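You operate a simulated robot arm through the tools that you are given. There is no shell and no other tool. Be economical: measure what you need, move in short steps, check, and stop when the job is done.

You are at the controls of a simulated two-armed robot. One attempt, no reset.

## Task
Pick up the blue tub from the top of the brown bench with one hand, pass it to the other hand and put it on the top of the barrel with the pump. Set down upright: blue tub.

It is judged by the outcome, as a careful person would: the job done as asked, and still so three seconds after it is handed in. It fails if anything else is knocked over, pushed out of place, dropped, spilled or broken.

## Robot
Two 7-joint arms with two-finger parallel grippers on one trunk, on a base that drives. Base frame: it is fixed to the floor where the robot stands at the start and does not move with it; the origin is under the middle of the robot, x ahead of it, y to its left, z up. Readings come in cm, rad, newtons and seconds.
The left shoulder is at the start at [5, 18.7, 103.5], the right one opposite. With the tool pointing down near the work surface each hand reaches from about 10 to 66 cm from the robot's upright axis, wherever it stands, measured 20 degrees to its own side. Places, roughly: top of the barrel with the pump [110, -220, 90]. Payload 3.43 kg a hand.
The tool frame of a hand sits at the grasp point between the pads (the TCP): z along the fingers, y along the line on which they close. The tips reach 3 cm beyond it. Largest opening 9.4 cm; finger width 2.8, thickness 1; the body of the gripper, 5 by 9.6 cm, starts 5.5 cm behind the TCP.
Orientation is that of the tool frame in the base frame, as a unit quaternion [x, y, z, w]. With the fingers straight down and closing along the base's y, the tool's x points along the base's -x, its y along +y and its z along -z.

## Interface
- The arms move only by the tool arm_command. It takes "left_moves", "right_moves" or both (then of equal length, played together; a hand with none holds still); each is a list that holds one entry, the list of rows, each a list of 7 numbers: the turn, a rotation vector about the tool's x, y, z in rad, then the shift along the tool's x, y, z in m, then the gripper command, from -1 (shut) to 1 (fully open), values between in proportion. In form: [[[ax, ay, az, x, y, z, claw], ...]]. A call has 1 to 12 rows; each row shifts and turns the commanded pose from where the row before left it, along the tool's axes as they then stand. A row lasts 0.2 s, in which the tool goes at most 5 cm and 0.15 rad; a call with a longer step from one row to the next is refused whole, and so is a gripper value outside its range. Where a pose cannot be reached the arm comes as near as it can. A force on the tool above 40 N (or 10 N above the force at the start of the call, whichever is more), or a blocked arm, ends the call early, and 0.2 s more pass. The fingers move at their own pace (about 15.3 cm/s each) and stop on an object; they squeeze with about 25 N. The grip force told is the motor's: it shows also when the fingers shut on nothing. Time passes only in rows, and 0.2 s behind the last, so rows that do not move let the fingers close. It gives the time, the measured TCP pose, the force on the tool (base axes), the opening and the grip force at its end, in the units of the frame above (readings bear some noise), with the torque about the TCP (base axes, N m) and any sound that the robot's microphone picked up, and new pictures: "views" is both (left out), scene, wrist or none (wrist: the cameras of the hands that moved).
- Cameras (640 x 400 px; columns grow to the right, rows downward): "scene" is now at [15.13, 0.68, 121.57]; the picture's right is [0.09, -1.00, 0.00], its down [-0.38, -0.03, -0.92] and it looks along [0.92, 0.08, -0.38] (base axes); focal length 268 px, centre (320, 200). "left" rides on the left gripper at [7.6, -1.4, -10.2] in its tool frame; the picture's right is [0.18, 0.98, 0.00], its down [-0.75, 0.14, -0.64] and it looks along [-0.63, 0.12, 0.77] (tool axes); focal length 243 px, centre (320, 200). "right" rides on the right gripper at [7.6, 1.4, -10.3] in its tool frame; the picture's right is [-0.18, 0.98, 0.00], its down [-0.75, -0.14, -0.64] and it looks along [-0.63, -0.12, 0.77] (tool axes); focal length 243 px, centre (320, 200). There is no depth. A picture from a camera that has moved, and an enlarged one, comes with that camera's place and axes in the base frame and with its lens.
- lift_body(by): slides the trunk up (or, below 0, down) by that many cm; the arms and the scene camera ride with it, the base frame stays. It gives what a move gives, with no picture.
- roll_base(legs): drives the robot by 1 to 6 legs, each [ahead, left, turn to the left] in cm, cm and rad, along the robot's own axes; the way and the turn of a leg run together, so that a leg with both is an arc; at most 150 cm and 3.142 rad a leg. The arms and the cameras ride along, it lands a little off, and it stops where it bumps. It gives what a move gives, and a new picture of the scene camera.
- head_to(pan, tilt): turns the head with the scene camera to pan (to the left, within 1.396 rad either way) and tilt (down, from -0.506 to 1.204), counted from straight ahead of the robot. It gives what a move gives, and a new picture of the scene camera.
- enlarge(camera, box): a new picture of the part [left, top, right, bottom] of that camera's present view, enlarged. No time passes.
- hand_in(): hands the job in; it is judged then, once.

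Go step by step. Nothing tells you exact positions but the pictures and the camera data: compare them with the known pose of the tool, close in by small moves and look again before you grip or let go. The budget is 120 turns and 260 pictures, counting those below and the enlarged ones. Unless the task says otherwise, let go and move clear before handing in, and close with one line.

The tools are called after "Request:" by a JSON object that holds its "method" and its "body". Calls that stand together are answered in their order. arm_command: Moves the arms, as the interface text tells. Its arguments: {"type":"object","properties":{"left_moves":{"type":"array"},"right_moves":{"type":"array"},"views":{"type":"string","enum":["both","scene","wrist","none"]}},"required":[]} The other tools are called the same way: lift_body (by) slides the trunk up or down; roll_base (legs) drives the base; head_to (pan, tilt) turns the head that bears the scene camera; enlarge (camera, box) takes an enlarged picture of a part of a camera's view; hand_in () hands the job in.

At the start:

```text
time_s: 0.0
left_ee_pos: [33.53, 22.49, 108.17]
left_ee_rot: [-0.001, 1.0, -0.001, 0.0]
left_contact_force: [-0.4, -0.1, -0.4]
left_torque: [-0.01, -0.02, -0.01]
left_opening: 9.39
left_grip_force: 0.1
right_ee_pos: [33.26, -8.01, 111.33]
right_ee_rot: [0.0, 1.0, 0.0, 0.0]
right_contact_force: [0.4, -0.2, 0.6]
right_torque: [-0.02, 0.01, -0.01]
right_opening: 9.41
right_grip_force: 0.0
trunk travel left (down, up): [-25.0, 18.2]
robot x, y, heading: [-0.41, -0.28, -0.002]
head pan, tilt: [0.087, 0.393]
```

scene: 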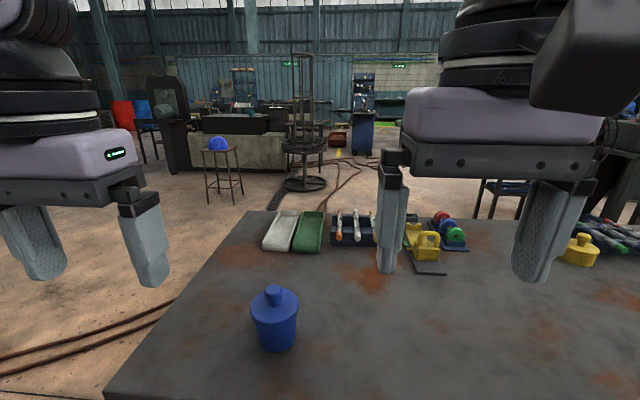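
right: 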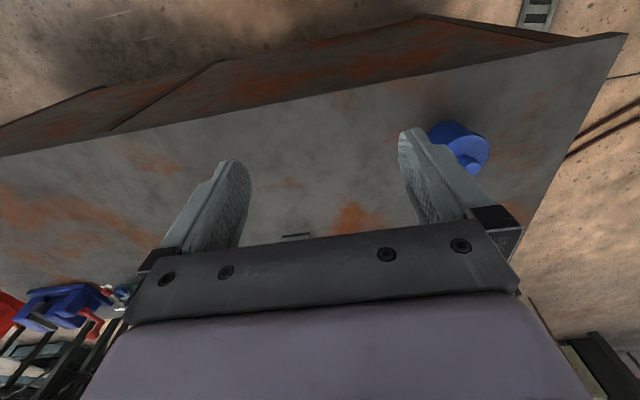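
left: 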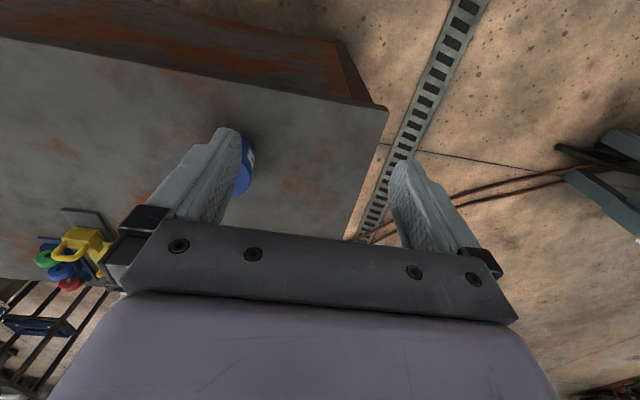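

The blue tub with a lid knob stands near the left-front part of the bench, about x 50, y 12. I'll look closer at it and then toward the barrel on the right.

Request:
{"method": "enlarge", "body": {"camera": "scene", "box": [220, 260, 340, 370]}}

Request:
{"method": "enlarge", "body": {"camera": "right", "box": [380, 90, 540, 210]}}

Request:
{"method": "head_to", "body": {"pan": -1.1, "tilt": 0.25}}

```text
3.64 times, centred on (280, 315) of scene
camera zoom: at [15.13, 0.68, 121.57], right [0.09, -1.0, 0.0], down [-0.38, -0.03, -0.92], along [0.92, 0.08, -0.38], focal length 974 px, centre (466, -218)
```

zoom: 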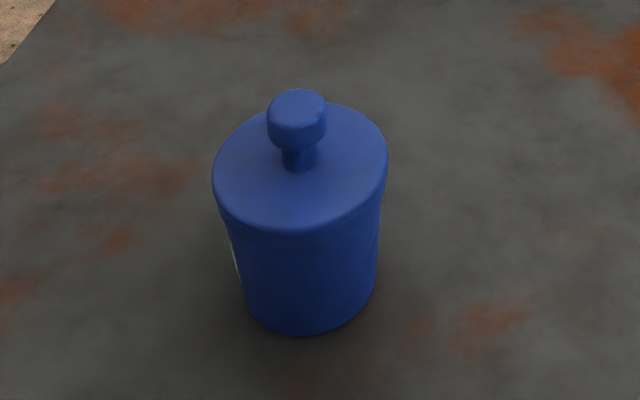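

```text
3.33 times, centred on (460, 150) of right
camera zoom: at [25.49, -6.74, 121.55], right [0.18, 0.98, 0.0], down [0.75, -0.14, 0.64], along [0.63, -0.12, -0.77], focal length 809 px, centre (-147, 367)
```

zoom: 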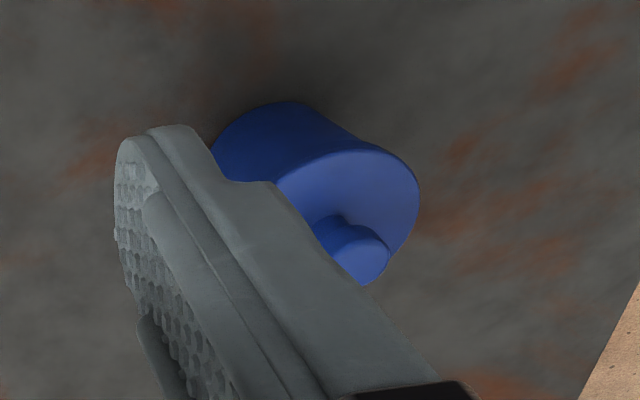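

```text
time_s: 1.4
left_ee_pos: [33.53, 22.51, 108.2]
left_ee_rot: [-0.001, 1.0, -0.002, 0.0]
left_contact_force: [-0.1, 0.4, 0.8]
left_torque: [0.01, 0.01, -0.03]
left_opening: 9.39
left_grip_force: 0.1
right_ee_pos: [33.17, -8.12, 111.21]
right_ee_rot: [-0.001, 1.0, 0.001, 0.0]
right_contact_force: [-0.1, 0.0, 0.2]
right_torque: [0.02, 0.01, 0.03]
right_opening: 9.39
right_grip_force: 0.0
trunk travel left (down, up): [-25.0, 18.2]
robot x, y, heading: [0.18, -0.02, -0.004]
head pan, tilt: [-1.1, 0.25]
camera scene: at [10.14, -8.45, 122.89], right [-0.89, -0.45, 0.0], down [-0.11, 0.22, -0.97], along [0.44, -0.86, -0.25], focal length 268 px, centre (320, 200)
```

scene: 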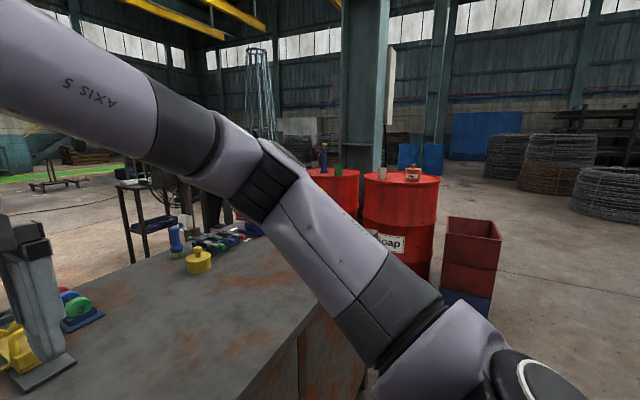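

Two red barrels are on the right; I need to see which bears the pump. Zooming in.

Request:
{"method": "enlarge", "body": {"camera": "scene", "box": [270, 130, 470, 255]}}

Request:
{"method": "head_to", "body": {"pan": 0.1, "tilt": 0.8}}

```text
3.20 times, centred on (370, 192) of scene
camera zoom: at [10.14, -8.45, 122.89], right [-0.89, -0.45, 0.0], down [-0.11, 0.22, -0.97], along [0.44, -0.86, -0.25], focal length 857 px, centre (160, 224)
```

zoom: 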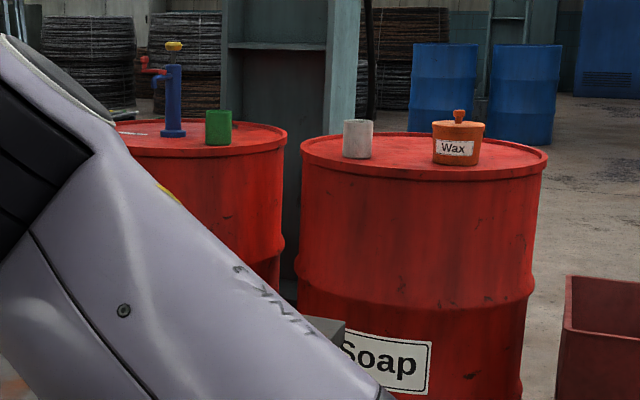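

```text
time_s: 2.8
left_ee_pos: [33.39, 22.51, 108.27]
left_ee_rot: [-0.002, 1.0, 0.0, 0.0]
left_contact_force: [0.7, -0.6, -0.6]
left_torque: [-0.01, 0.02, 0.01]
left_opening: 9.4
left_grip_force: 0.0
right_ee_pos: [33.16, -8.13, 111.27]
right_ee_rot: [0.001, 1.0, 0.001, 0.001]
right_contact_force: [0.6, 0.8, 0.1]
right_torque: [0.03, 0.04, 0.0]
right_opening: 9.39
right_grip_force: 0.0
trunk travel left (down, up): [-25.0, 18.2]
robot x, y, heading: [0.23, 0.21, -0.001]
head pan, tilt: [0.099, 0.799]
camera scene: at [13.92, 0.67, 117.99], right [0.1, -1.0, 0.0], down [-0.71, -0.07, -0.7], along [0.69, 0.07, -0.72], focal length 268 px, centre (320, 200)
```

scene: 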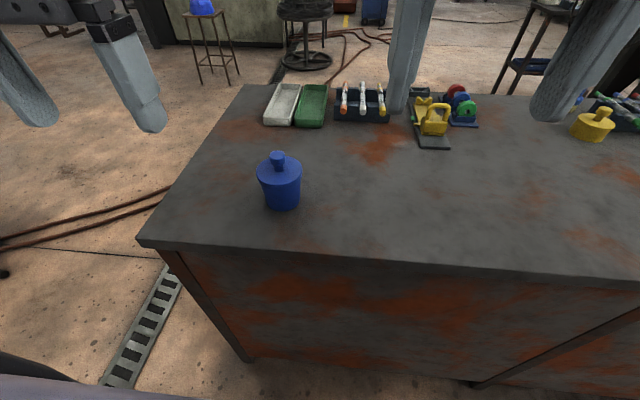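

The left barrel has the pump (and a green cup). The tub is clear on the bench; zoom to measure it more precisely.

Request:
{"method": "enlarge", "body": {"camera": "scene", "box": [232, 140, 328, 220]}}

```text
5.00 times, centred on (280, 180) of scene
camera zoom: at [13.92, 0.67, 117.99], right [0.1, -1.0, 0.0], down [-0.71, -0.07, -0.7], along [0.69, 0.07, -0.72], focal length 1340 px, centre (520, 300)
```

zoom: 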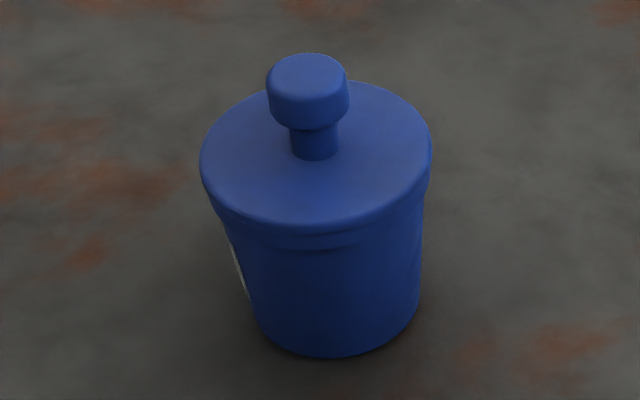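

Tub: knob top about [48.2, 11.0, 92], lid ~8 cm wide at z 88.5, bench at z 81. I'll bring the left hand above the knob and check.

Request:
{"method": "arm_command", "body": {"left_moves": [[[0, 0, 0, -0.037, -0.029, 0.008, 1], [0, 0, 0, -0.037, -0.029, 0.008, 1], [0, 0, 0, -0.037, -0.029, 0.008, 1], [0, 0, 0, -0.037, -0.028, 0.008, 1], [0, 0, 0, 0, 0, 0.02, 1], [0, 0, 0, 0, 0, 0, 1]]]}}

```text
time_s: 4.2
left_ee_pos: [48.38, 11.13, 102.84]
left_ee_rot: [0.0, 1.0, 0.0, 0.0]
left_contact_force: [-0.4, 0.0, 0.4]
left_torque: [0.03, 0.0, 0.0]
left_opening: 9.41
left_grip_force: 0.0
right_ee_pos: [33.16, -8.16, 111.2]
right_ee_rot: [0.0, 1.0, 0.001, 0.001]
right_contact_force: [-0.4, -0.1, 0.8]
right_torque: [0.01, -0.03, 0.01]
right_opening: 9.4
right_grip_force: 0.2
trunk travel left (down, up): [-25.0, 18.2]
robot x, y, heading: [0.2, -0.09, -0.002]
head pan, tilt: [0.099, 0.799]
camera scene: at [13.91, 0.67, 117.99], right [0.1, -1.0, 0.0], down [-0.71, -0.07, -0.7], along [0.69, 0.07, -0.72], focal length 268 px, centre (320, 200)
camera left: at [40.77, 9.6, 113.14], right [-0.19, 0.98, 0.0], down [0.75, 0.14, 0.64], along [0.63, 0.12, -0.77], focal length 243 px, centre (320, 200)
```

scene: 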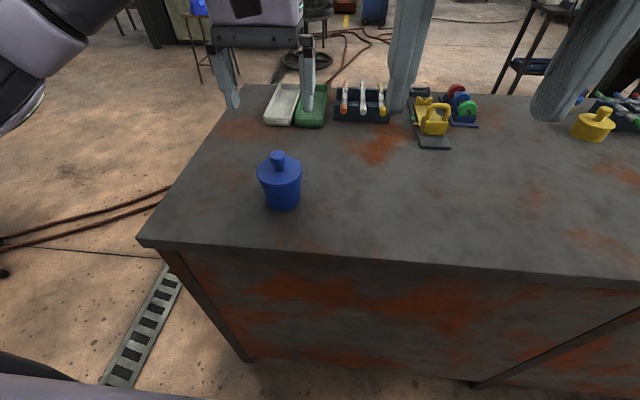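
left: 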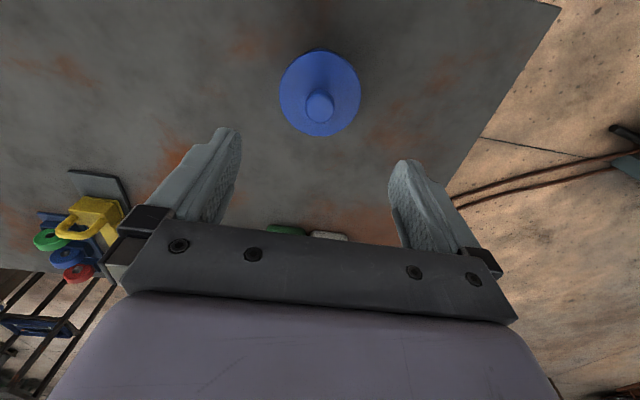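

Wrist camera confirms the knob at [47.9, 10.9]. I'll descend around the knob.

Request:
{"method": "arm_command", "body": {"left_moves": [[[0, 0, 0, 0.004, -0.002, 0.03, 0.2], [0, 0, 0, 0, 0, 0.03, 0.2], [0, 0, 0, 0, 0, 0.02, 0.2], [0, 0, 0, 0, 0, 0.015, 0.2], [0, 0, 0, 0, 0, 0.011, 0.2], [0, 0, 0, 0, 0, 0, 0.2]]]}}

```text
time_s: 5.6
left_ee_pos: [48.15, 11.09, 92.52]
left_ee_rot: [-0.001, 1.0, -0.001, 0.002]
left_contact_force: [1.0, 1.0, 10.2]
left_torque: [0.28, 0.1, -0.06]
left_opening: 5.65
left_grip_force: 0.3
right_ee_pos: [33.01, -8.01, 111.34]
right_ee_rot: [0.0, 1.0, 0.001, 0.001]
right_contact_force: [-0.5, -0.1, -0.4]
right_torque: [-0.02, 0.01, 0.01]
right_opening: 9.37
right_grip_force: 0.0
trunk travel left (down, up): [-25.0, 18.2]
robot x, y, heading: [0.04, -0.06, 0.002]
head pan, tilt: [0.099, 0.799]
camera scene: at [13.86, 0.66, 118.01], right [0.1, -1.0, 0.0], down [-0.71, -0.07, -0.7], along [0.69, 0.07, -0.72], focal length 268 px, centre (320, 200)
camera left: at [40.4, 9.61, 102.68], right [-0.19, 0.98, 0.0], down [0.75, 0.14, 0.64], along [0.63, 0.12, -0.76], focal length 243 px, centre (320, 200)
```

scene: 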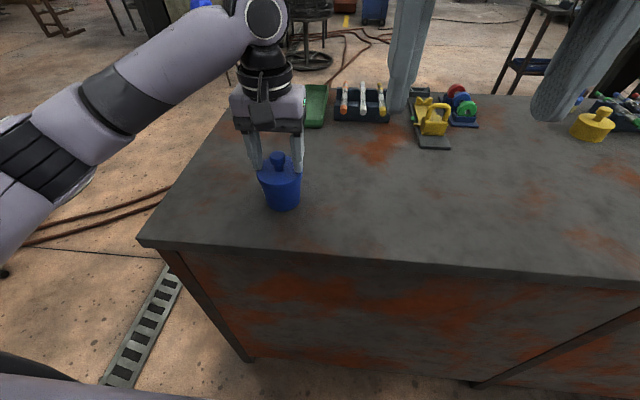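
left: 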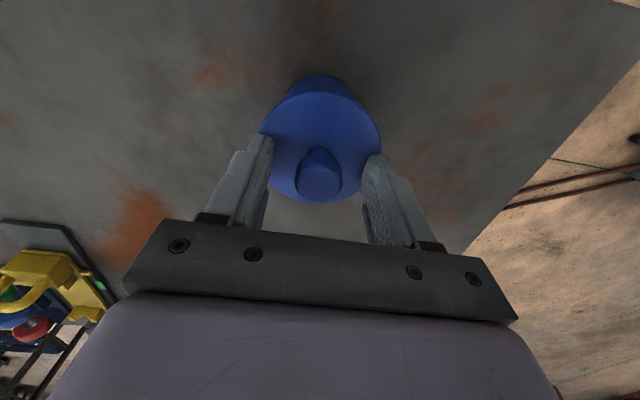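

The tips touch the lid (10 N), so I raise slightly and close on the knob.

Request:
{"method": "arm_command", "body": {"left_moves": [[[0, 0, 0, 0, 0, -0.007, 0.2], [0, 0, 0, 0, 0, 0, -1], [0, 0, 0, 0, 0, 0, -1], [0, 0, 0, 0, 0, 0, -1]]]}}

```text
time_s: 6.6
left_ee_pos: [48.13, 11.01, 93.03]
left_ee_rot: [-0.001, 1.0, 0.0, 0.0]
left_contact_force: [-0.3, -0.4, 0.0]
left_torque: [0.02, -0.01, -0.02]
left_opening: 2.48
left_grip_force: 24.9
right_ee_pos: [33.23, -7.98, 111.14]
right_ee_rot: [0.0, 1.0, 0.001, 0.0]
right_contact_force: [-0.1, -1.1, 0.6]
right_torque: [-0.01, 0.02, 0.0]
right_opening: 9.37
right_grip_force: 0.1
trunk travel left (down, up): [-25.0, 18.2]
robot x, y, heading: [0.03, 0.09, 0.001]
head pan, tilt: [0.099, 0.799]
camera scene: at [13.94, 0.68, 117.98], right [0.1, -1.0, 0.0], down [-0.71, -0.07, -0.7], along [0.69, 0.07, -0.72], focal length 268 px, centre (320, 200)
camera left: at [40.44, 9.43, 103.24], right [-0.19, 0.98, 0.0], down [0.75, 0.14, 0.64], along [0.63, 0.12, -0.77], focal length 243 px, centre (320, 200)
```

scene: 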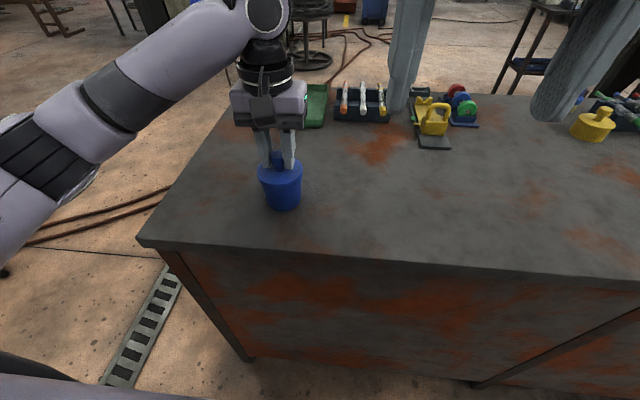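
left: 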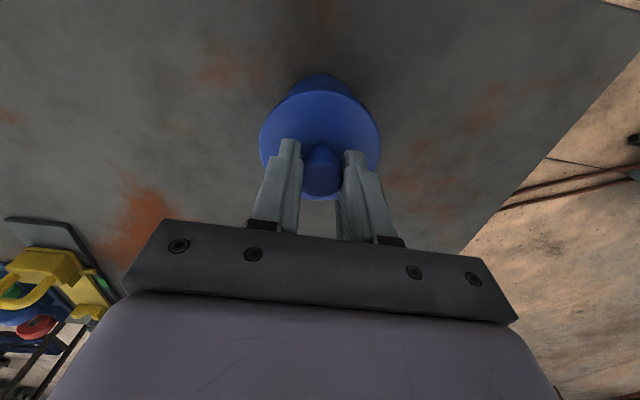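

The knob is held (2.5 cm). I'll lift just 2 cm to see whether the body comes along with the lid.

Request:
{"method": "arm_command", "body": {"left_moves": [[[0, 0, 0, 0, 0, -0.01, -1], [0, 0, 0, 0, 0, -0.01, -1], [0, 0, 0, 0, 0, 0, -1]]], "views": "none"}}

Request:
{"method": "enlarge", "body": {"camera": "scene", "box": [216, 100, 344, 230]}}

```text
time_s: 7.4
left_ee_pos: [47.99, 10.89, 95.25]
left_ee_rot: [-0.001, 1.0, 0.0, -0.001]
left_contact_force: [-0.2, -0.1, -3.1]
left_torque: [0.01, -0.03, 0.02]
left_opening: 2.51
left_grip_force: 25.2
right_ee_pos: [33.07, -8.11, 111.22]
right_ee_rot: [0.0, 1.0, 0.001, 0.0]
right_contact_force: [-0.4, 0.6, 0.0]
right_torque: [-0.03, -0.02, 0.02]
right_opening: 9.41
right_grip_force: 0.0
trunk travel left (down, up): [-25.0, 18.2]
robot x, y, heading: [0.06, -0.29, 0.0]
head pan, tilt: [0.099, 0.799]
```

```text
3.08 times, centred on (280, 165) of scene
camera zoom: at [13.94, 0.68, 117.98], right [0.1, -1.0, 0.0], down [-0.71, -0.07, -0.7], along [0.69, 0.07, -0.72], focal length 824 px, centre (443, 308)
```

zoom: 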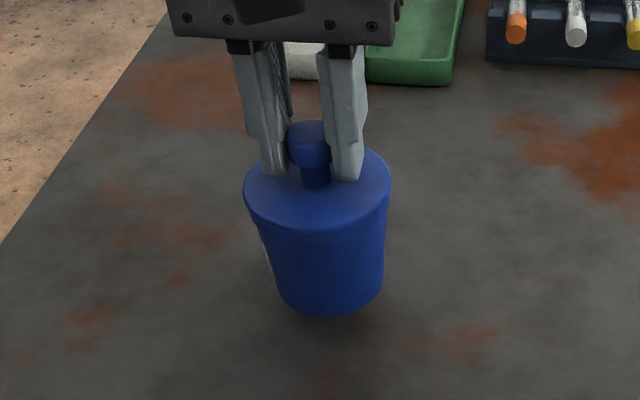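

The tub rises as one piece (about 3 N). I'll lift it with the left hand and move the right hand to the side to prepare the handover.

Request:
{"method": "arm_command", "body": {"left_moves": [[[0, 0, 0, 0, 0, -0.025, -1], [0, 0, 0, 0, 0, -0.025, -1], [0, 0, 0, 0, 0, -0.025, -1], [0, 0, 0, 0, 0, -0.025, -1], [0, 0, 0, 0, 0, 0, -1]]], "right_moves": [[[0, 0, 0, -0.032, -0.022, 0.005, 1], [0, 0, 0, -0.032, -0.022, 0.005, 1], [0, 0, 0, -0.032, -0.022, 0.005, 1], [0, 0, 0, -0.032, -0.022, 0.005, 1], [0, 0, 0, 0, 0, 0, 1]]], "views": "none"}}

Request:
{"method": "arm_command", "body": {"right_moves": [[[-0.0864, 0.0864, 0.0864, 0, 0, 0, 1], [-0.0864, 0.0864, 0.0864, 0, 0, 0, 1], [-0.0864, 0.0864, 0.0864, 0, 0, 0, 1], [-0.0864, 0.0864, 0.0864, 0, 0, 0, 1], [-0.0864, 0.0864, 0.0864, 0, 0, 0, 1], [-0.0864, 0.0864, 0.0864, 0, 0, 0, 1], [-0.0864, 0.0864, 0.0864, 0, 0, 0, 1], [0, 0, 0, 0, 0, 0, 1]]], "views": "scene"}}

```text
time_s: 8.6
left_ee_pos: [48.03, 11.03, 105.29]
left_ee_rot: [-0.001, 1.0, -0.001, 0.0]
left_contact_force: [-0.3, 0.4, -2.9]
left_torque: [-0.01, -0.01, 0.01]
left_opening: 2.52
left_grip_force: 24.8
right_ee_pos: [45.96, -16.81, 109.17]
right_ee_rot: [0.0, 1.0, 0.0, 0.0]
right_contact_force: [-0.2, -0.8, -0.4]
right_torque: [-0.01, -0.02, -0.01]
right_opening: 9.4
right_grip_force: 0.1
trunk travel left (down, up): [-25.0, 18.2]
robot x, y, heading: [-0.21, 0.17, -0.002]
head pan, tilt: [0.099, 0.799]
```

```text
time_s: 10.4
left_ee_pos: [47.84, 11.06, 105.24]
left_ee_rot: [-0.001, 1.0, -0.001, 0.0]
left_contact_force: [0.7, 0.6, -2.4]
left_torque: [-0.02, 0.01, 0.02]
left_opening: 2.49
left_grip_force: 25.4
right_ee_pos: [46.03, -16.8, 109.25]
right_ee_rot: [0.289, 0.866, 0.289, -0.289]
right_contact_force: [0.1, -0.8, 0.7]
right_torque: [0.01, -0.03, 0.0]
right_opening: 9.39
right_grip_force: 0.0
trunk travel left (down, up): [-25.0, 18.2]
robot x, y, heading: [0.14, -0.09, -0.004]
head pan, tilt: [0.099, 0.799]
camera scene: at [13.94, 0.68, 117.98], right [0.1, -1.0, 0.0], down [-0.71, -0.07, -0.7], along [0.69, 0.07, -0.72], focal length 268 px, centre (320, 200)
```

scene: 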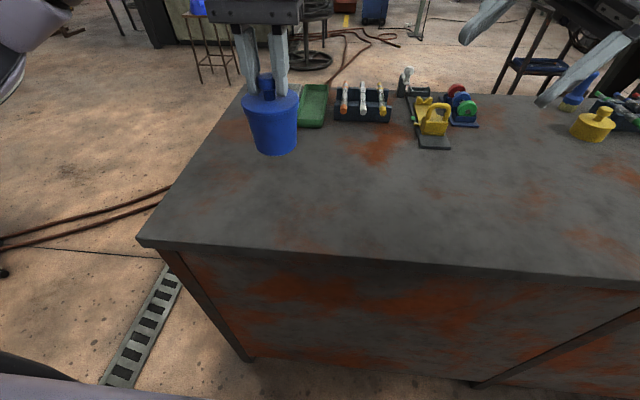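

The rotation works without trouble; I finish the second half.

Request:
{"method": "arm_command", "body": {"right_moves": [[[-0.0864, 0.0864, 0.0864, 0, 0, 0, 1], [-0.0864, 0.0864, 0.0864, 0, 0, 0, 1], [-0.0864, 0.0864, 0.0864, 0, 0, 0, 1], [-0.0864, 0.0864, 0.0864, 0, 0, 0, 1], [-0.0864, 0.0864, 0.0864, 0, 0, 0, 1], [-0.0864, 0.0864, 0.0864, 0, 0, 0, 1], [-0.0864, 0.0864, 0.0864, 0, 0, 0, 1], [0, 0, 0, 0, 0, 0, 1]]], "views": "both"}}

Request:
{"method": "head_to", "body": {"pan": 0.0, "tilt": 0.4}}

```text
time_s: 12.2
left_ee_pos: [47.96, 11.07, 105.3]
left_ee_rot: [-0.001, 1.0, -0.002, 0.0]
left_contact_force: [-1.0, 0.1, -3.8]
left_torque: [0.03, 0.02, -0.02]
left_opening: 2.5
left_grip_force: 24.4
right_ee_pos: [46.02, -16.79, 109.27]
right_ee_rot: [0.5, 0.499, 0.501, -0.501]
right_contact_force: [1.0, -0.8, -0.4]
right_torque: [-0.01, 0.0, -0.01]
right_opening: 9.4
right_grip_force: 0.0
trunk travel left (down, up): [-25.0, 18.2]
robot x, y, heading: [-0.33, 0.14, -0.001]
head pan, tilt: [0.099, 0.799]
camera scene: at [13.94, 0.68, 117.98], right [0.1, -1.0, 0.0], down [-0.71, -0.07, -0.7], along [0.69, 0.07, -0.72], focal length 268 px, centre (320, 200)
camera right: at [47.28, -27.22, 116.89], right [0.98, 0.0, -0.18], down [-0.14, -0.64, -0.76], along [-0.12, 0.77, -0.63], focal length 243 px, centre (320, 200)
```

scene: 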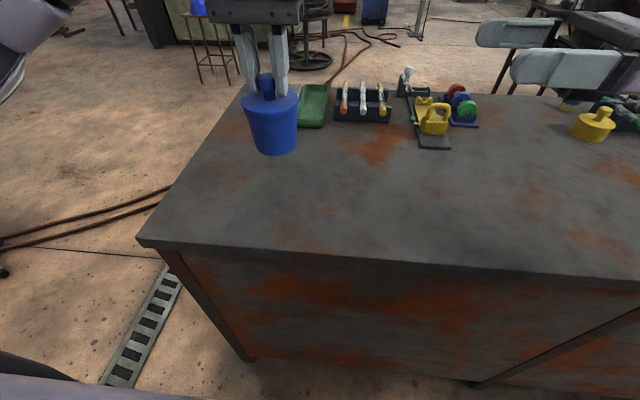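
right: 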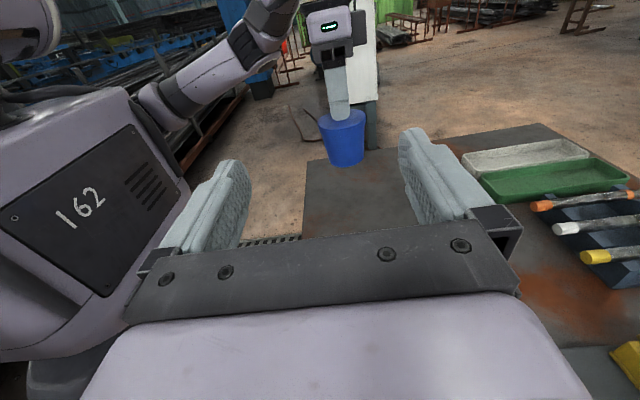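

```text
time_s: 13.1
left_ee_pos: [47.99, 11.04, 105.27]
left_ee_rot: [-0.001, 1.0, -0.001, 0.0]
left_contact_force: [-0.3, -0.3, -3.1]
left_torque: [-0.02, 0.01, 0.01]
left_opening: 2.51
left_grip_force: 24.8
right_ee_pos: [45.8, -16.83, 109.14]
right_ee_rot: [-0.5, -0.5, -0.5, 0.5]
right_contact_force: [-0.5, -0.2, 0.8]
right_torque: [-0.03, -0.02, 0.0]
right_opening: 9.41
right_grip_force: 0.0
trunk travel left (down, up): [-25.0, 18.2]
robot x, y, heading: [0.18, 0.16, -0.002]
head pan, tilt: [0.0, 0.4]
camera scene: at [15.18, -0.12, 121.48], right [0.0, -1.0, 0.0], down [-0.39, 0.0, -0.92], along [0.92, 0.0, -0.39], focal length 268 px, centre (320, 200)
```

scene: 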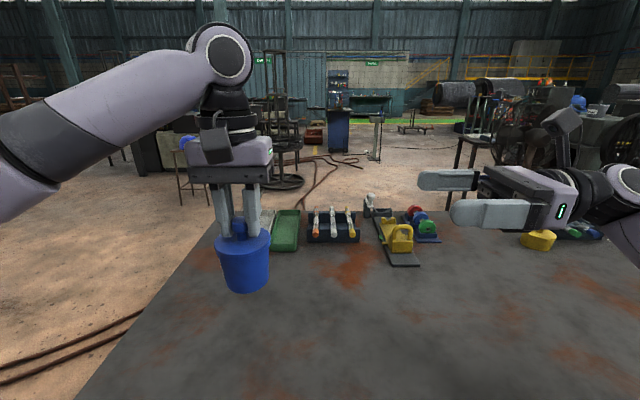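

Right hand now points left with its camera on top. I'll measure the hanging tub in both views.

Request:
{"method": "enlarge", "body": {"camera": "scene", "box": [190, 200, 302, 300]}}

Request:
{"method": "enlarge", "body": {"camera": "right", "box": [290, 70, 400, 180]}}

```text
4.00 times, centred on (246, 250) of scene
camera zoom: at [15.18, -0.12, 121.48], right [0.0, -1.0, 0.0], down [-0.39, 0.0, -0.92], along [0.92, 0.0, -0.39], focal length 1072 px, centre (616, 0)
```

zoom: 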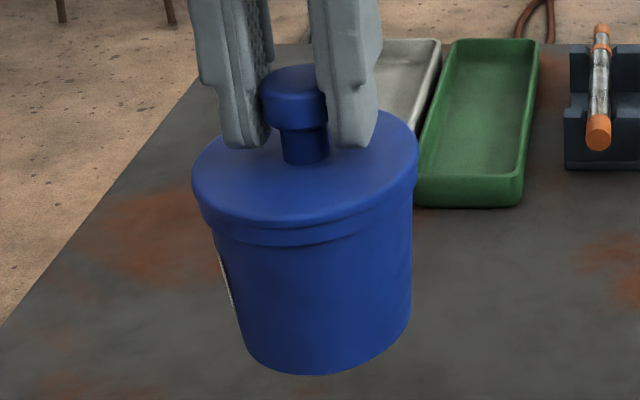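

```text
3.64 times, centred on (345, 125) of right
camera zoom: at [47.29, -27.21, 116.89], right [0.98, 0.0, -0.18], down [-0.14, -0.64, -0.76], along [-0.12, 0.77, -0.63], focal length 882 px, centre (229, 473)
```

zoom: 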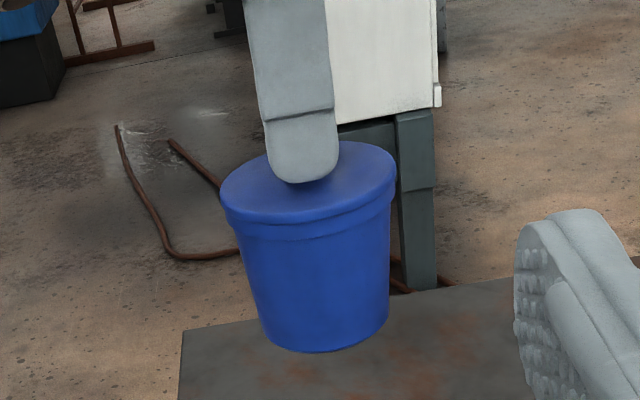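

Tub body spans z 94.5–100.6 with axis x≈47.8, y≈11.0. I'll lower the right hand to z≈98.3, pitch it slightly down, and advance to just short of the tub.

Request:
{"method": "arm_command", "body": {"right_moves": [[[0, 0, 0, -0.036, 0.0063, 0, 1], [0, 0, 0, -0.036, 0.0063, 0, 1], [0, 0, 0, -0.037, 0.0063, 0, 1], [0, -0.149, 0, 0, 0, 0, 1], [0, 0, 0, 0.0063, 0, 0.0415, 1], [0, 0, 0, 0.0063, 0, 0.0415, 1], [0, 0, 0, 0.0063, 0, 0.0415, 1], [0, 0, 0, 0.0063, 0, 0.0415, 1], [0, 0, 0, 0, 0, 0, 1]]]}}

```text
time_s: 15.1
left_ee_pos: [47.91, 10.98, 105.14]
left_ee_rot: [-0.001, 1.0, -0.001, 0.0]
left_contact_force: [0.1, -0.1, -2.8]
left_torque: [-0.06, 0.0, 0.02]
left_opening: 2.49
left_grip_force: 24.9
right_ee_pos: [47.83, -0.16, 98.44]
right_ee_rot: [0.535, 0.535, 0.462, -0.462]
right_contact_force: [-0.4, 0.0, 0.8]
right_torque: [0.01, -0.04, -0.02]
right_opening: 9.4
right_grip_force: 0.2
trunk travel left (down, up): [-25.0, 18.2]
robot x, y, heading: [-0.24, -0.14, -0.002]
head pan, tilt: [0.0, 0.4]
camera scene: at [15.18, -0.12, 121.49], right [0.0, -1.0, 0.0], down [-0.39, 0.0, -0.92], along [0.92, 0.0, -0.39], focal length 268 px, centre (320, 200)
camera right: at [49.17, -9.28, 107.55], right [0.98, -0.03, -0.18], down [-0.14, -0.75, -0.65], along [-0.12, 0.67, -0.74], focal length 243 px, centre (320, 200)
```

scene: 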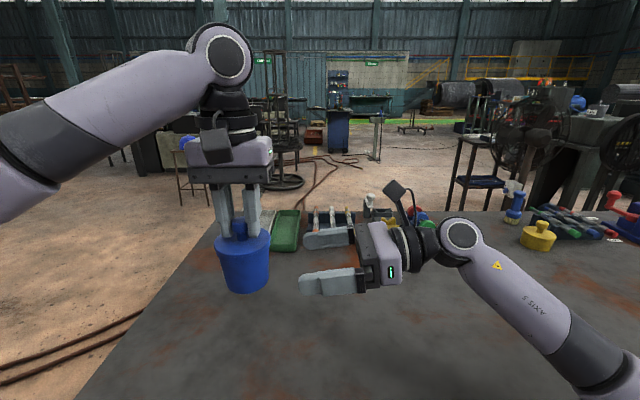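
right: 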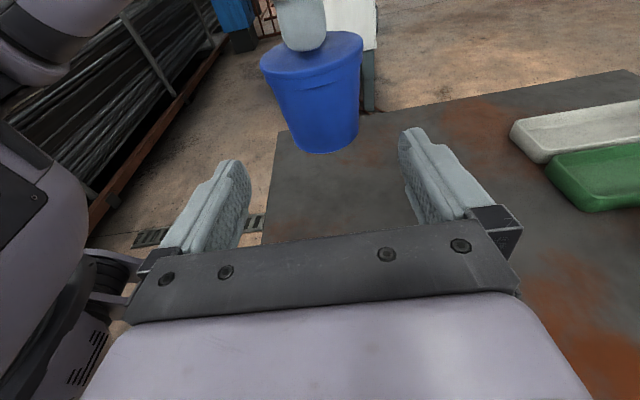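

Alignment looks good; advancing so the fingers straddle the tub's body.

Request:
{"method": "arm_command", "body": {"right_moves": [[[0, 0, 0, 0.0037, 0, 0.0247, 1], [0, 0, 0, 0.0037, 0, 0.0247, 1], [0, 0, 0, 0.0037, 0, 0.0247, 1], [0, 0, 0, 0.0037, 0, 0.0247, 1], [0, 0, 0, 0, 0, 0, 1]]]}}

Request:
{"method": "enlarge", "body": {"camera": "scene", "box": [180, 160, 340, 300]}}

```text
time_s: 16.3
left_ee_pos: [47.93, 10.97, 105.22]
left_ee_rot: [-0.001, 1.0, -0.001, 0.0]
left_contact_force: [0.4, -0.1, -3.2]
left_torque: [0.03, 0.01, 0.04]
left_opening: 2.49
left_grip_force: 24.7
right_ee_pos: [47.81, 10.28, 98.45]
right_ee_rot: [0.536, 0.535, 0.462, -0.461]
right_contact_force: [0.0, -0.3, 0.0]
right_torque: [-0.02, 0.05, 0.01]
right_opening: 9.44
right_grip_force: 0.1
trunk travel left (down, up): [-25.0, 18.2]
robot x, y, heading: [-0.13, 0.31, 0.0]
head pan, tilt: [0.0, 0.4]
camera scene: at [15.18, -0.12, 121.49], right [0.0, -1.0, 0.0], down [-0.39, 0.0, -0.92], along [0.92, 0.0, -0.39], focal length 268 px, centre (320, 200)
camera right: at [49.12, 1.14, 107.52], right [0.98, -0.03, -0.18], down [-0.14, -0.75, -0.65], along [-0.12, 0.67, -0.74], focal length 243 px, centre (320, 200)
```

scene: 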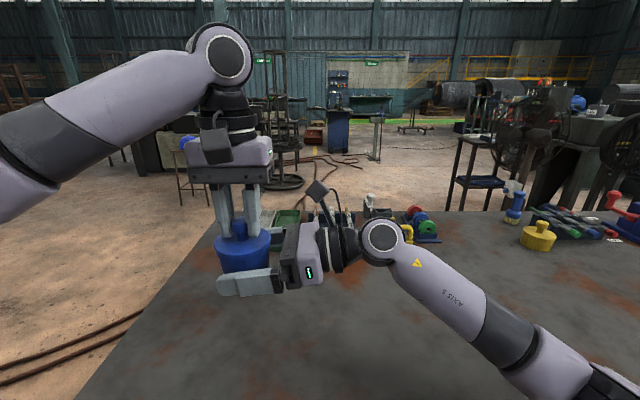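
right: 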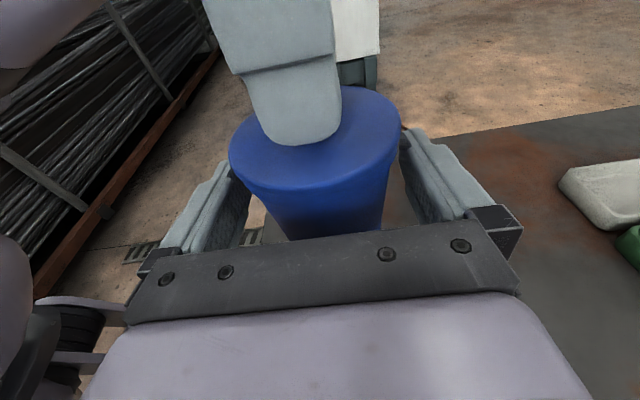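

```text
2.86 times, centred on (260, 230) of scene
camera zoom: at [15.18, -0.12, 121.49], right [0.0, -1.0, 0.0], down [-0.39, 0.0, -0.92], along [0.92, 0.0, -0.39], focal length 766 px, centre (491, 114)
```

zoom: 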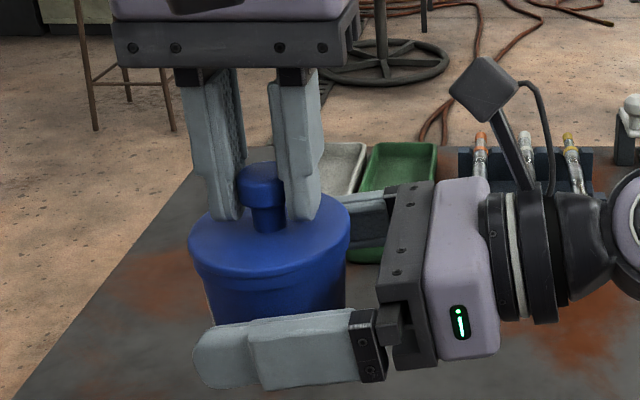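

The fingers straddle the body evenly. Closing the right hand.

Request:
{"method": "arm_command", "body": {"right_moves": [[[0, 0, 0, 0, 0, 0, 0.6], [0, 0, 0, 0, 0, 0, 0.4], [0, 0, 0, 0, 0, 0, -1], [0, 0, 0, 0, 0, 0, -1], [0, 0, 0, 0, 0, 0, -1]]]}}

```text
time_s: 17.5
left_ee_pos: [47.84, 10.89, 105.3]
left_ee_rot: [0.0, 1.0, 0.0, -0.001]
left_contact_force: [-12.8, -1.6, -2.6]
left_torque: [-0.05, 0.74, 0.18]
left_opening: 2.47
left_grip_force: 24.9
right_ee_pos: [47.92, 10.05, 98.32]
right_ee_rot: [0.536, 0.534, 0.463, -0.461]
right_contact_force: [13.9, 0.5, -0.7]
right_torque: [0.01, 0.15, -0.23]
right_opening: 7.4
right_grip_force: 24.7
trunk travel left (down, up): [-25.0, 18.2]
robot x, y, heading: [0.21, -0.17, -0.001]
head pan, tilt: [0.0, 0.4]
camera scene: at [15.18, -0.12, 121.49], right [0.0, -1.0, 0.0], down [-0.39, 0.0, -0.92], along [0.92, 0.0, -0.39], focal length 268 px, centre (320, 200)
camera right: at [49.2, 1.04, 107.51], right [0.98, -0.03, -0.18], down [-0.14, -0.74, -0.65], along [-0.12, 0.67, -0.74], focal length 243 px, centre (320, 200)
```

scene: 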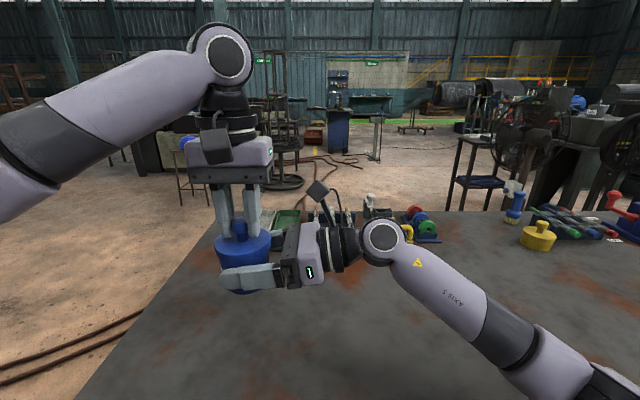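
right: 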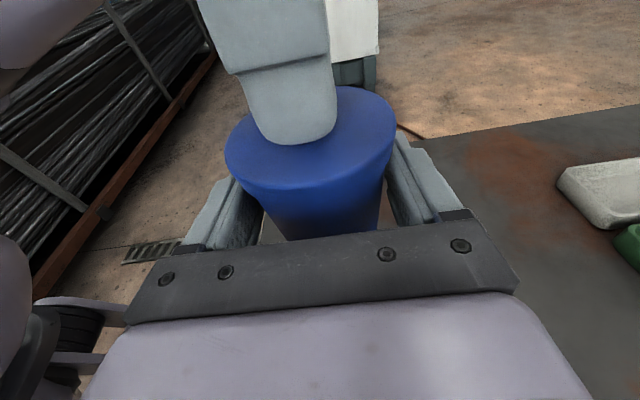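

Gripped at 7.4 cm with a 13 N sideways strain between the hands; I relieve it with a small shift before releasing.

Request:
{"method": "arm_command", "body": {"right_moves": [[[0, 0, 0, 0, 0.002, 0, -1], [0, 0, 0, 0, 0, 0, -1]]], "views": "none"}}

```text
time_s: 18.1
left_ee_pos: [47.98, 10.93, 105.34]
left_ee_rot: [-0.001, 1.0, -0.001, 0.0]
left_contact_force: [-5.4, -1.4, -3.5]
left_torque: [-0.05, 0.39, 0.18]
left_opening: 2.48
left_grip_force: 25.3
right_ee_pos: [47.94, 10.04, 98.42]
right_ee_rot: [0.535, 0.536, 0.462, -0.462]
right_contact_force: [4.6, 1.6, 0.2]
right_torque: [-0.08, -0.01, -0.2]
right_opening: 7.42
right_grip_force: 24.4
trunk travel left (down, up): [-25.0, 18.2]
robot x, y, heading: [0.19, -0.05, 0.002]
head pan, tilt: [0.0, 0.4]
```

Better. One more millimetre, then the left hand releases the knob.

Request:
{"method": "arm_command", "body": {"left_moves": [[[0, 0, 0, 0, 0, 0, -1], [0, 0, 0, 0, 0, 0, -1], [0, 0, 0, 0, 0, 0, -0.1], [0, 0, 0, 0, 0, 0, -0.1], [0, 0, 0, 0, 0, 0, -0.1]]], "right_moves": [[[0, 0, 0, 0, 0.001, 0, -1], [0, 0, 0, 0, 0, 0, -1], [0, 0, 0, 0, 0, 0, -1], [0, 0, 0, 0, 0, 0, -1], [0, 0, 0, 0, 0, 0, -1]]]}}

```text
time_s: 19.3
left_ee_pos: [47.84, 11.03, 105.21]
left_ee_rot: [-0.001, 1.0, -0.001, -0.001]
left_contact_force: [1.0, -0.2, -0.1]
left_torque: [-0.02, 0.04, 0.02]
left_opening: 4.22
left_grip_force: 0.0
right_ee_pos: [48.17, 10.05, 98.49]
right_ee_rot: [0.535, 0.535, 0.463, -0.462]
right_contact_force: [0.0, 0.4, 0.4]
right_torque: [-0.04, 0.02, 0.01]
right_opening: 7.4
right_grip_force: 25.5
trunk travel left (down, up): [-25.0, 18.2]
robot x, y, heading: [-0.09, -0.21, -0.003]
head pan, tilt: [0.0, 0.4]
camera scene: at [15.18, -0.12, 121.49], right [0.0, -1.0, 0.0], down [-0.39, 0.0, -0.92], along [0.92, 0.0, -0.39], focal length 268 px, centre (320, 200)
camera right: at [49.57, 0.95, 107.56], right [0.98, -0.03, -0.18], down [-0.14, -0.75, -0.65], along [-0.12, 0.67, -0.74], focal length 243 px, centre (320, 200)
camera left: at [40.33, 9.41, 115.47], right [-0.19, 0.98, 0.0], down [0.75, 0.14, 0.64], along [0.63, 0.12, -0.77], focal length 243 px, centre (320, 200)
```

scene: 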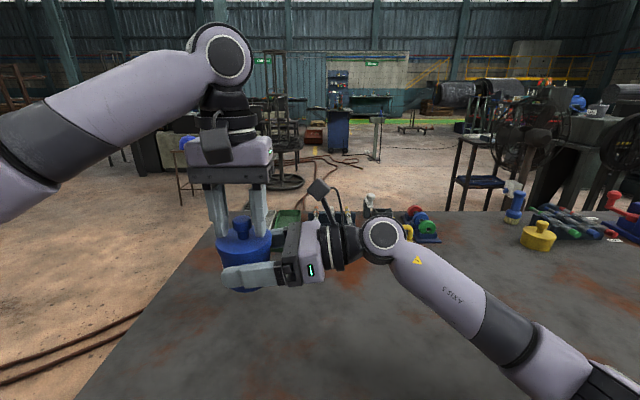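
right: 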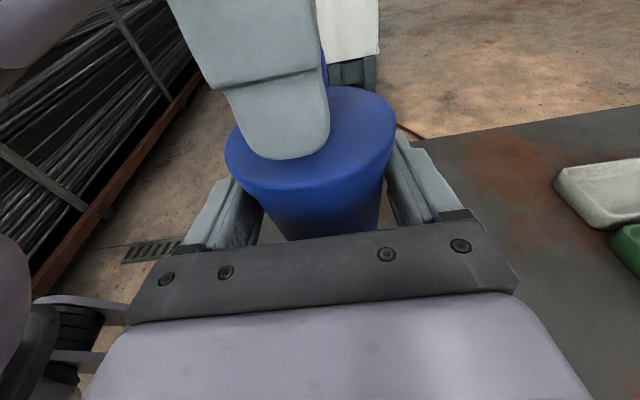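
left: 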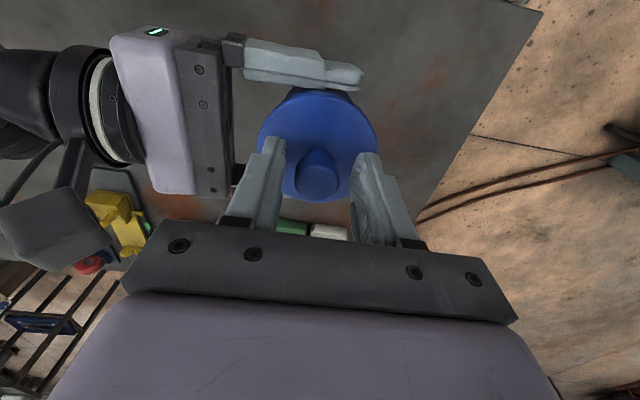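

The right hand alone holds the tub. Raising the left hand clear.

Request:
{"method": "arm_command", "body": {"left_moves": [[[0, 0, 0, 0, 0, -0.02, 0.1], [0, 0, 0, 0, 0, -0.03, 0.2], [0, 0, 0, 0, 0, -0.04, 0.2], [0, 0, 0, 0.02, 0.03, -0.03, 0.2], [0, 0, 0, 0.03, 0.04, 0, 0.2], [0, 0, 0, 0.03, 0.04, 0, 0.2], [0, 0, 0, 0.03, 0.04, 0, 0.2], [0, 0, 0, 0, 0, 0, 0.2]]]}}

```text
time_s: 21.1
left_ee_pos: [37.16, 25.91, 116.84]
left_ee_rot: [-0.001, 1.0, 0.0, 0.0]
left_contact_force: [0.5, -0.1, -0.1]
left_torque: [-0.02, -0.01, -0.01]
left_opening: 5.65
left_grip_force: 0.0
right_ee_pos: [48.29, 10.07, 98.4]
right_ee_rot: [0.535, 0.535, 0.462, -0.462]
right_contact_force: [0.5, 0.1, -0.5]
right_torque: [-0.03, -0.01, -0.02]
right_opening: 7.38
right_grip_force: 24.9
trunk travel left (down, up): [-25.0, 18.2]
robot x, y, heading: [-0.01, 0.17, 0.004]
head pan, tilt: [0.0, 0.4]
camera scene: at [15.18, -0.13, 121.49], right [0.0, -1.0, 0.0], down [-0.39, 0.0, -0.92], along [0.92, 0.0, -0.39], focal length 268 px, centre (320, 200)
camera left: at [29.62, 24.35, 127.09], right [-0.19, 0.98, 0.0], down [0.75, 0.14, 0.64], along [0.63, 0.12, -0.77], focal length 243 px, centre (320, 200)
```

scene: 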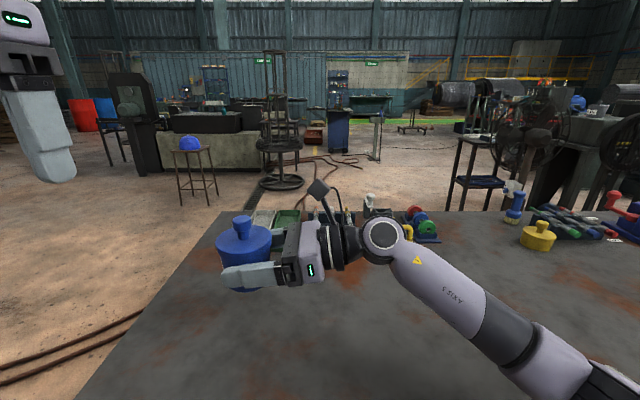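
left: 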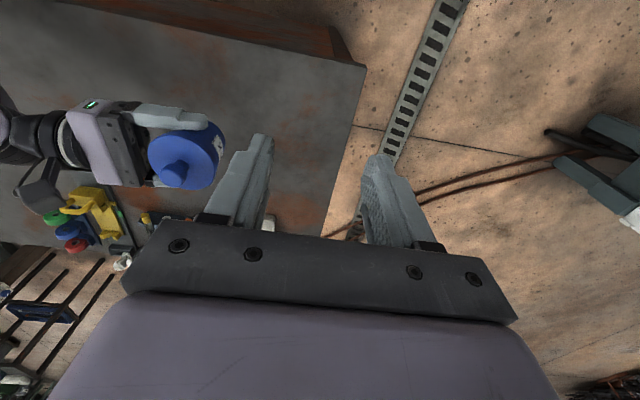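

The tub is securely in the right hand, upright. I back off from the bench and turn right toward the barrels.

Request:
{"method": "roll_base", "body": {"legs": [[-35, 0, 0], [0, 0, -0.8]]}}

Request:
{"method": "head_to", "body": {"pan": -0.4, "tilt": 0.3}}

```text
time_s: 25.4
left_ee_pos: [9.83, -9.29, 117.05]
left_ee_rot: [0.393, 0.92, 0.0, -0.001]
left_contact_force: [-0.8, -0.2, -0.8]
left_torque: [0.01, -0.01, -0.03]
left_opening: 5.63
left_grip_force: 0.1
right_ee_pos: [5.96, -28.16, 98.44]
right_ee_rot: [0.703, 0.28, 0.608, -0.242]
right_contact_force: [-0.5, -0.6, -0.2]
right_torque: [-0.02, 0.02, 0.01]
right_opening: 7.41
right_grip_force: 24.9
trunk travel left (down, up): [-25.0, 18.2]
robot x, y, heading: [-34.58, -0.02, -0.807]
head pan, tilt: [0.0, 0.4]
camera scene: at [-24.09, -11.16, 121.49], right [-0.72, -0.69, 0.0], down [-0.27, 0.28, -0.92], along [0.64, -0.67, -0.39], focal length 268 px, centre (320, 200)
```

scene: 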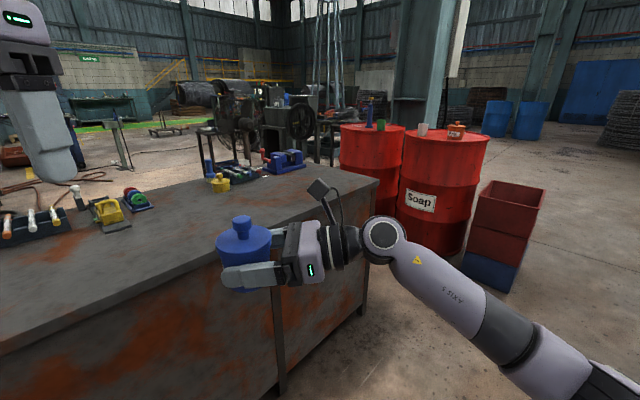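

```text
time_s: 26.3
left_ee_pos: [9.77, -9.22, 116.83]
left_ee_rot: [0.394, 0.919, -0.001, 0.0]
left_contact_force: [-0.3, 0.6, 0.1]
left_torque: [0.03, 0.0, 0.01]
left_opening: 5.63
left_grip_force: 0.0
right_ee_pos: [5.93, -28.01, 98.5]
right_ee_rot: [0.703, 0.281, 0.607, -0.242]
right_contact_force: [-0.6, -0.7, 0.3]
right_torque: [-0.02, 0.03, 0.0]
right_opening: 7.42
right_grip_force: 24.9
trunk travel left (down, up): [-25.0, 18.2]
robot x, y, heading: [-34.95, -0.12, -0.807]
head pan, tilt: [-0.4, 0.3]
camera scene: at [-27.17, -13.17, 122.42], right [-0.94, -0.35, 0.0], down [-0.1, 0.28, -0.96], along [0.34, -0.89, -0.3], focal length 268 px, centre (320, 200)
```

scene: 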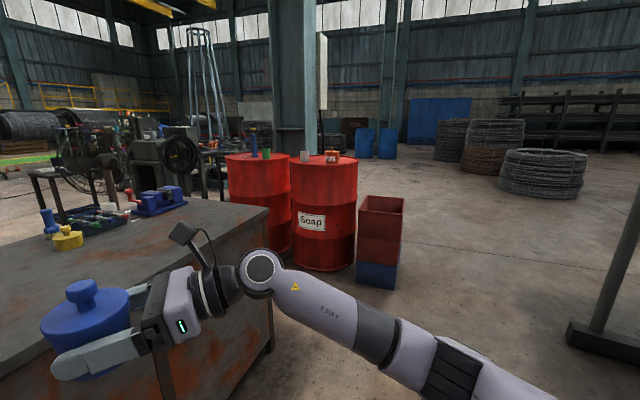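

The pump barrel is behind the soap barrel from here, beyond the bench end (about [40, -113]). I'll check my own base size and the way through.

Request:
{"method": "head_to", "body": {"pan": 0.0, "tilt": 1.204}}

Request:
{"method": "head_to", "body": {"pan": -1.396, "tilt": 0.6}}

```text
time_s: 27.5
left_ee_pos: [9.87, -9.19, 116.91]
left_ee_rot: [0.393, 0.92, -0.001, -0.001]
left_contact_force: [-0.4, -0.6, 0.0]
left_torque: [-0.02, 0.0, 0.01]
left_opening: 5.64
left_grip_force: 0.0
right_ee_pos: [6.01, -28.06, 98.52]
right_ee_rot: [0.703, 0.281, 0.607, -0.242]
right_contact_force: [-0.3, 0.1, 0.4]
right_torque: [-0.03, -0.01, -0.03]
right_opening: 7.4
right_grip_force: 25.6
trunk travel left (down, up): [-25.0, 18.2]
robot x, y, heading: [-34.61, -0.1, -0.816]
head pan, tilt: [0.0, 1.201]
camera scene: at [-26.62, -8.49, 115.21], right [-0.72, -0.69, 0.0], down [-0.64, 0.68, -0.36], along [0.25, -0.26, -0.93], focal length 268 px, centre (320, 200)
```

scene: 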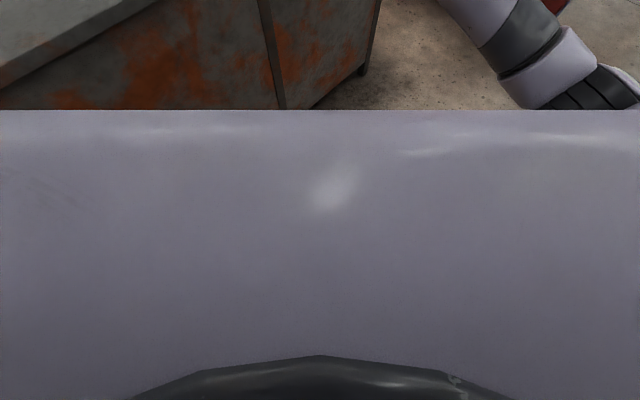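

```text
time_s: 29.0
left_ee_pos: [9.78, -9.08, 116.84]
left_ee_rot: [0.393, 0.919, -0.001, 0.0]
left_contact_force: [0.2, 0.0, 0.0]
left_torque: [-0.01, -0.03, -0.01]
left_opening: 5.64
left_grip_force: 0.0
right_ee_pos: [5.95, -28.11, 98.55]
right_ee_rot: [0.704, 0.28, 0.607, -0.241]
right_contact_force: [0.3, 0.0, 0.1]
right_torque: [-0.02, 0.02, 0.02]
right_opening: 7.39
right_grip_force: 25.4
trunk travel left (down, up): [-25.0, 18.2]
robot x, y, heading: [-34.51, -0.33, -0.811]
head pan, tilt: [-1.396, 0.6]
camera scene: at [-35.72, -11.55, 119.67], right [-0.81, 0.59, 0.0], down [0.34, 0.46, -0.82], along [-0.49, -0.66, -0.57], focal length 268 px, centre (320, 200)
```

scene: 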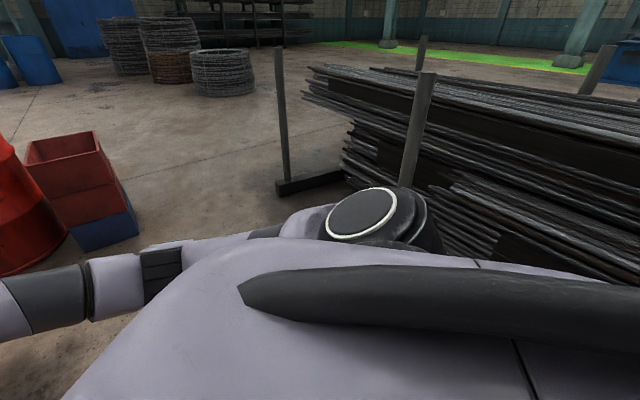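

The base itself is hidden but the floor here is clear. I'll turn to face −y and drive along the bench to get a better look at the gap.

Request:
{"method": "roll_base", "body": {"legs": [[0, 0, -0.76], [105, 0, 0]]}}

Request:
{"method": "head_to", "body": {"pan": 0.75, "tilt": 0.4}}

```text
time_s: 36.5
left_ee_pos: [-10.1, -143.32, 116.94]
left_ee_rot: [0.712, 0.703, 0.0, -0.001]
left_contact_force: [0.6, 0.6, -0.8]
left_torque: [0.02, 0.01, 0.01]
left_opening: 5.66
left_grip_force: 0.1
right_ee_pos: [-26.06, -154.03, 98.5]
right_ee_rot: [0.757, -0.006, 0.653, 0.005]
right_contact_force: [0.6, 0.8, -0.2]
right_torque: [0.02, 0.02, 0.01]
right_opening: 7.44
right_grip_force: 24.4
trunk travel left (down, up): [-25.0, 18.2]
robot x, y, heading: [-35.34, -105.33, -1.585]
head pan, tilt: [-1.396, 0.6]
camera scene: at [-44.24, -113.06, 119.67], right [-0.16, 0.99, 0.0], down [0.56, 0.09, -0.83], along [-0.81, -0.13, -0.56], focal length 268 px, centre (320, 200)
```

scene: 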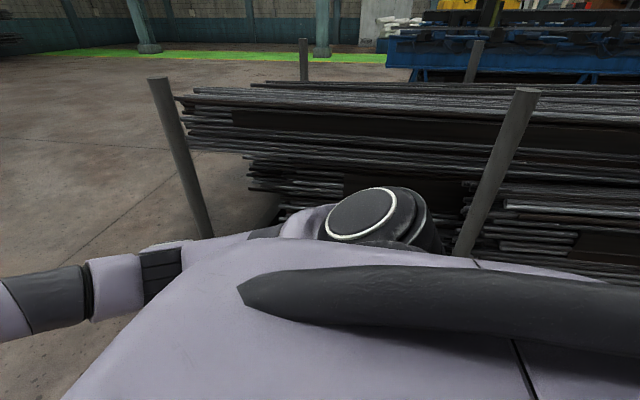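

```text
time_s: 38.5
left_ee_pos: [-10.16, -143.23, 116.92]
left_ee_rot: [0.711, 0.703, 0.0, -0.001]
left_contact_force: [-0.8, -0.9, -0.5]
left_torque: [0.02, 0.0, 0.03]
left_opening: 5.63
left_grip_force: 0.1
right_ee_pos: [-26.02, -153.92, 98.56]
right_ee_rot: [0.757, -0.005, 0.653, 0.005]
right_contact_force: [0.4, -0.3, -0.8]
right_torque: [0.01, 0.01, -0.02]
right_opening: 7.42
right_grip_force: 24.7
trunk travel left (down, up): [-25.0, 18.2]
robot x, y, heading: [-35.42, -105.29, -1.585]
head pan, tilt: [0.75, 0.4]
camera scene: at [-29.3, -118.5, 121.49], right [-0.74, -0.67, 0.0], down [-0.26, 0.29, -0.92], along [0.62, -0.68, -0.39], focal length 268 px, centre (320, 200)
```

scene: 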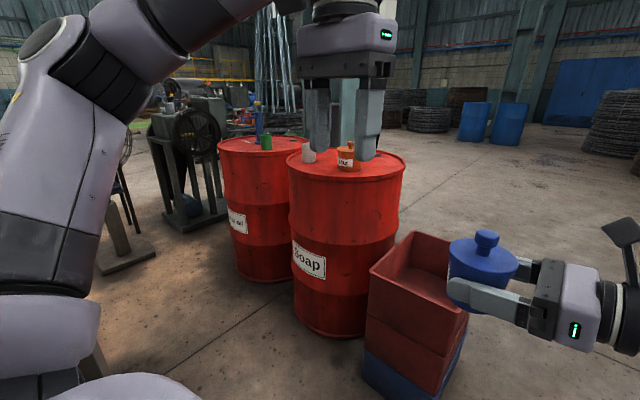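

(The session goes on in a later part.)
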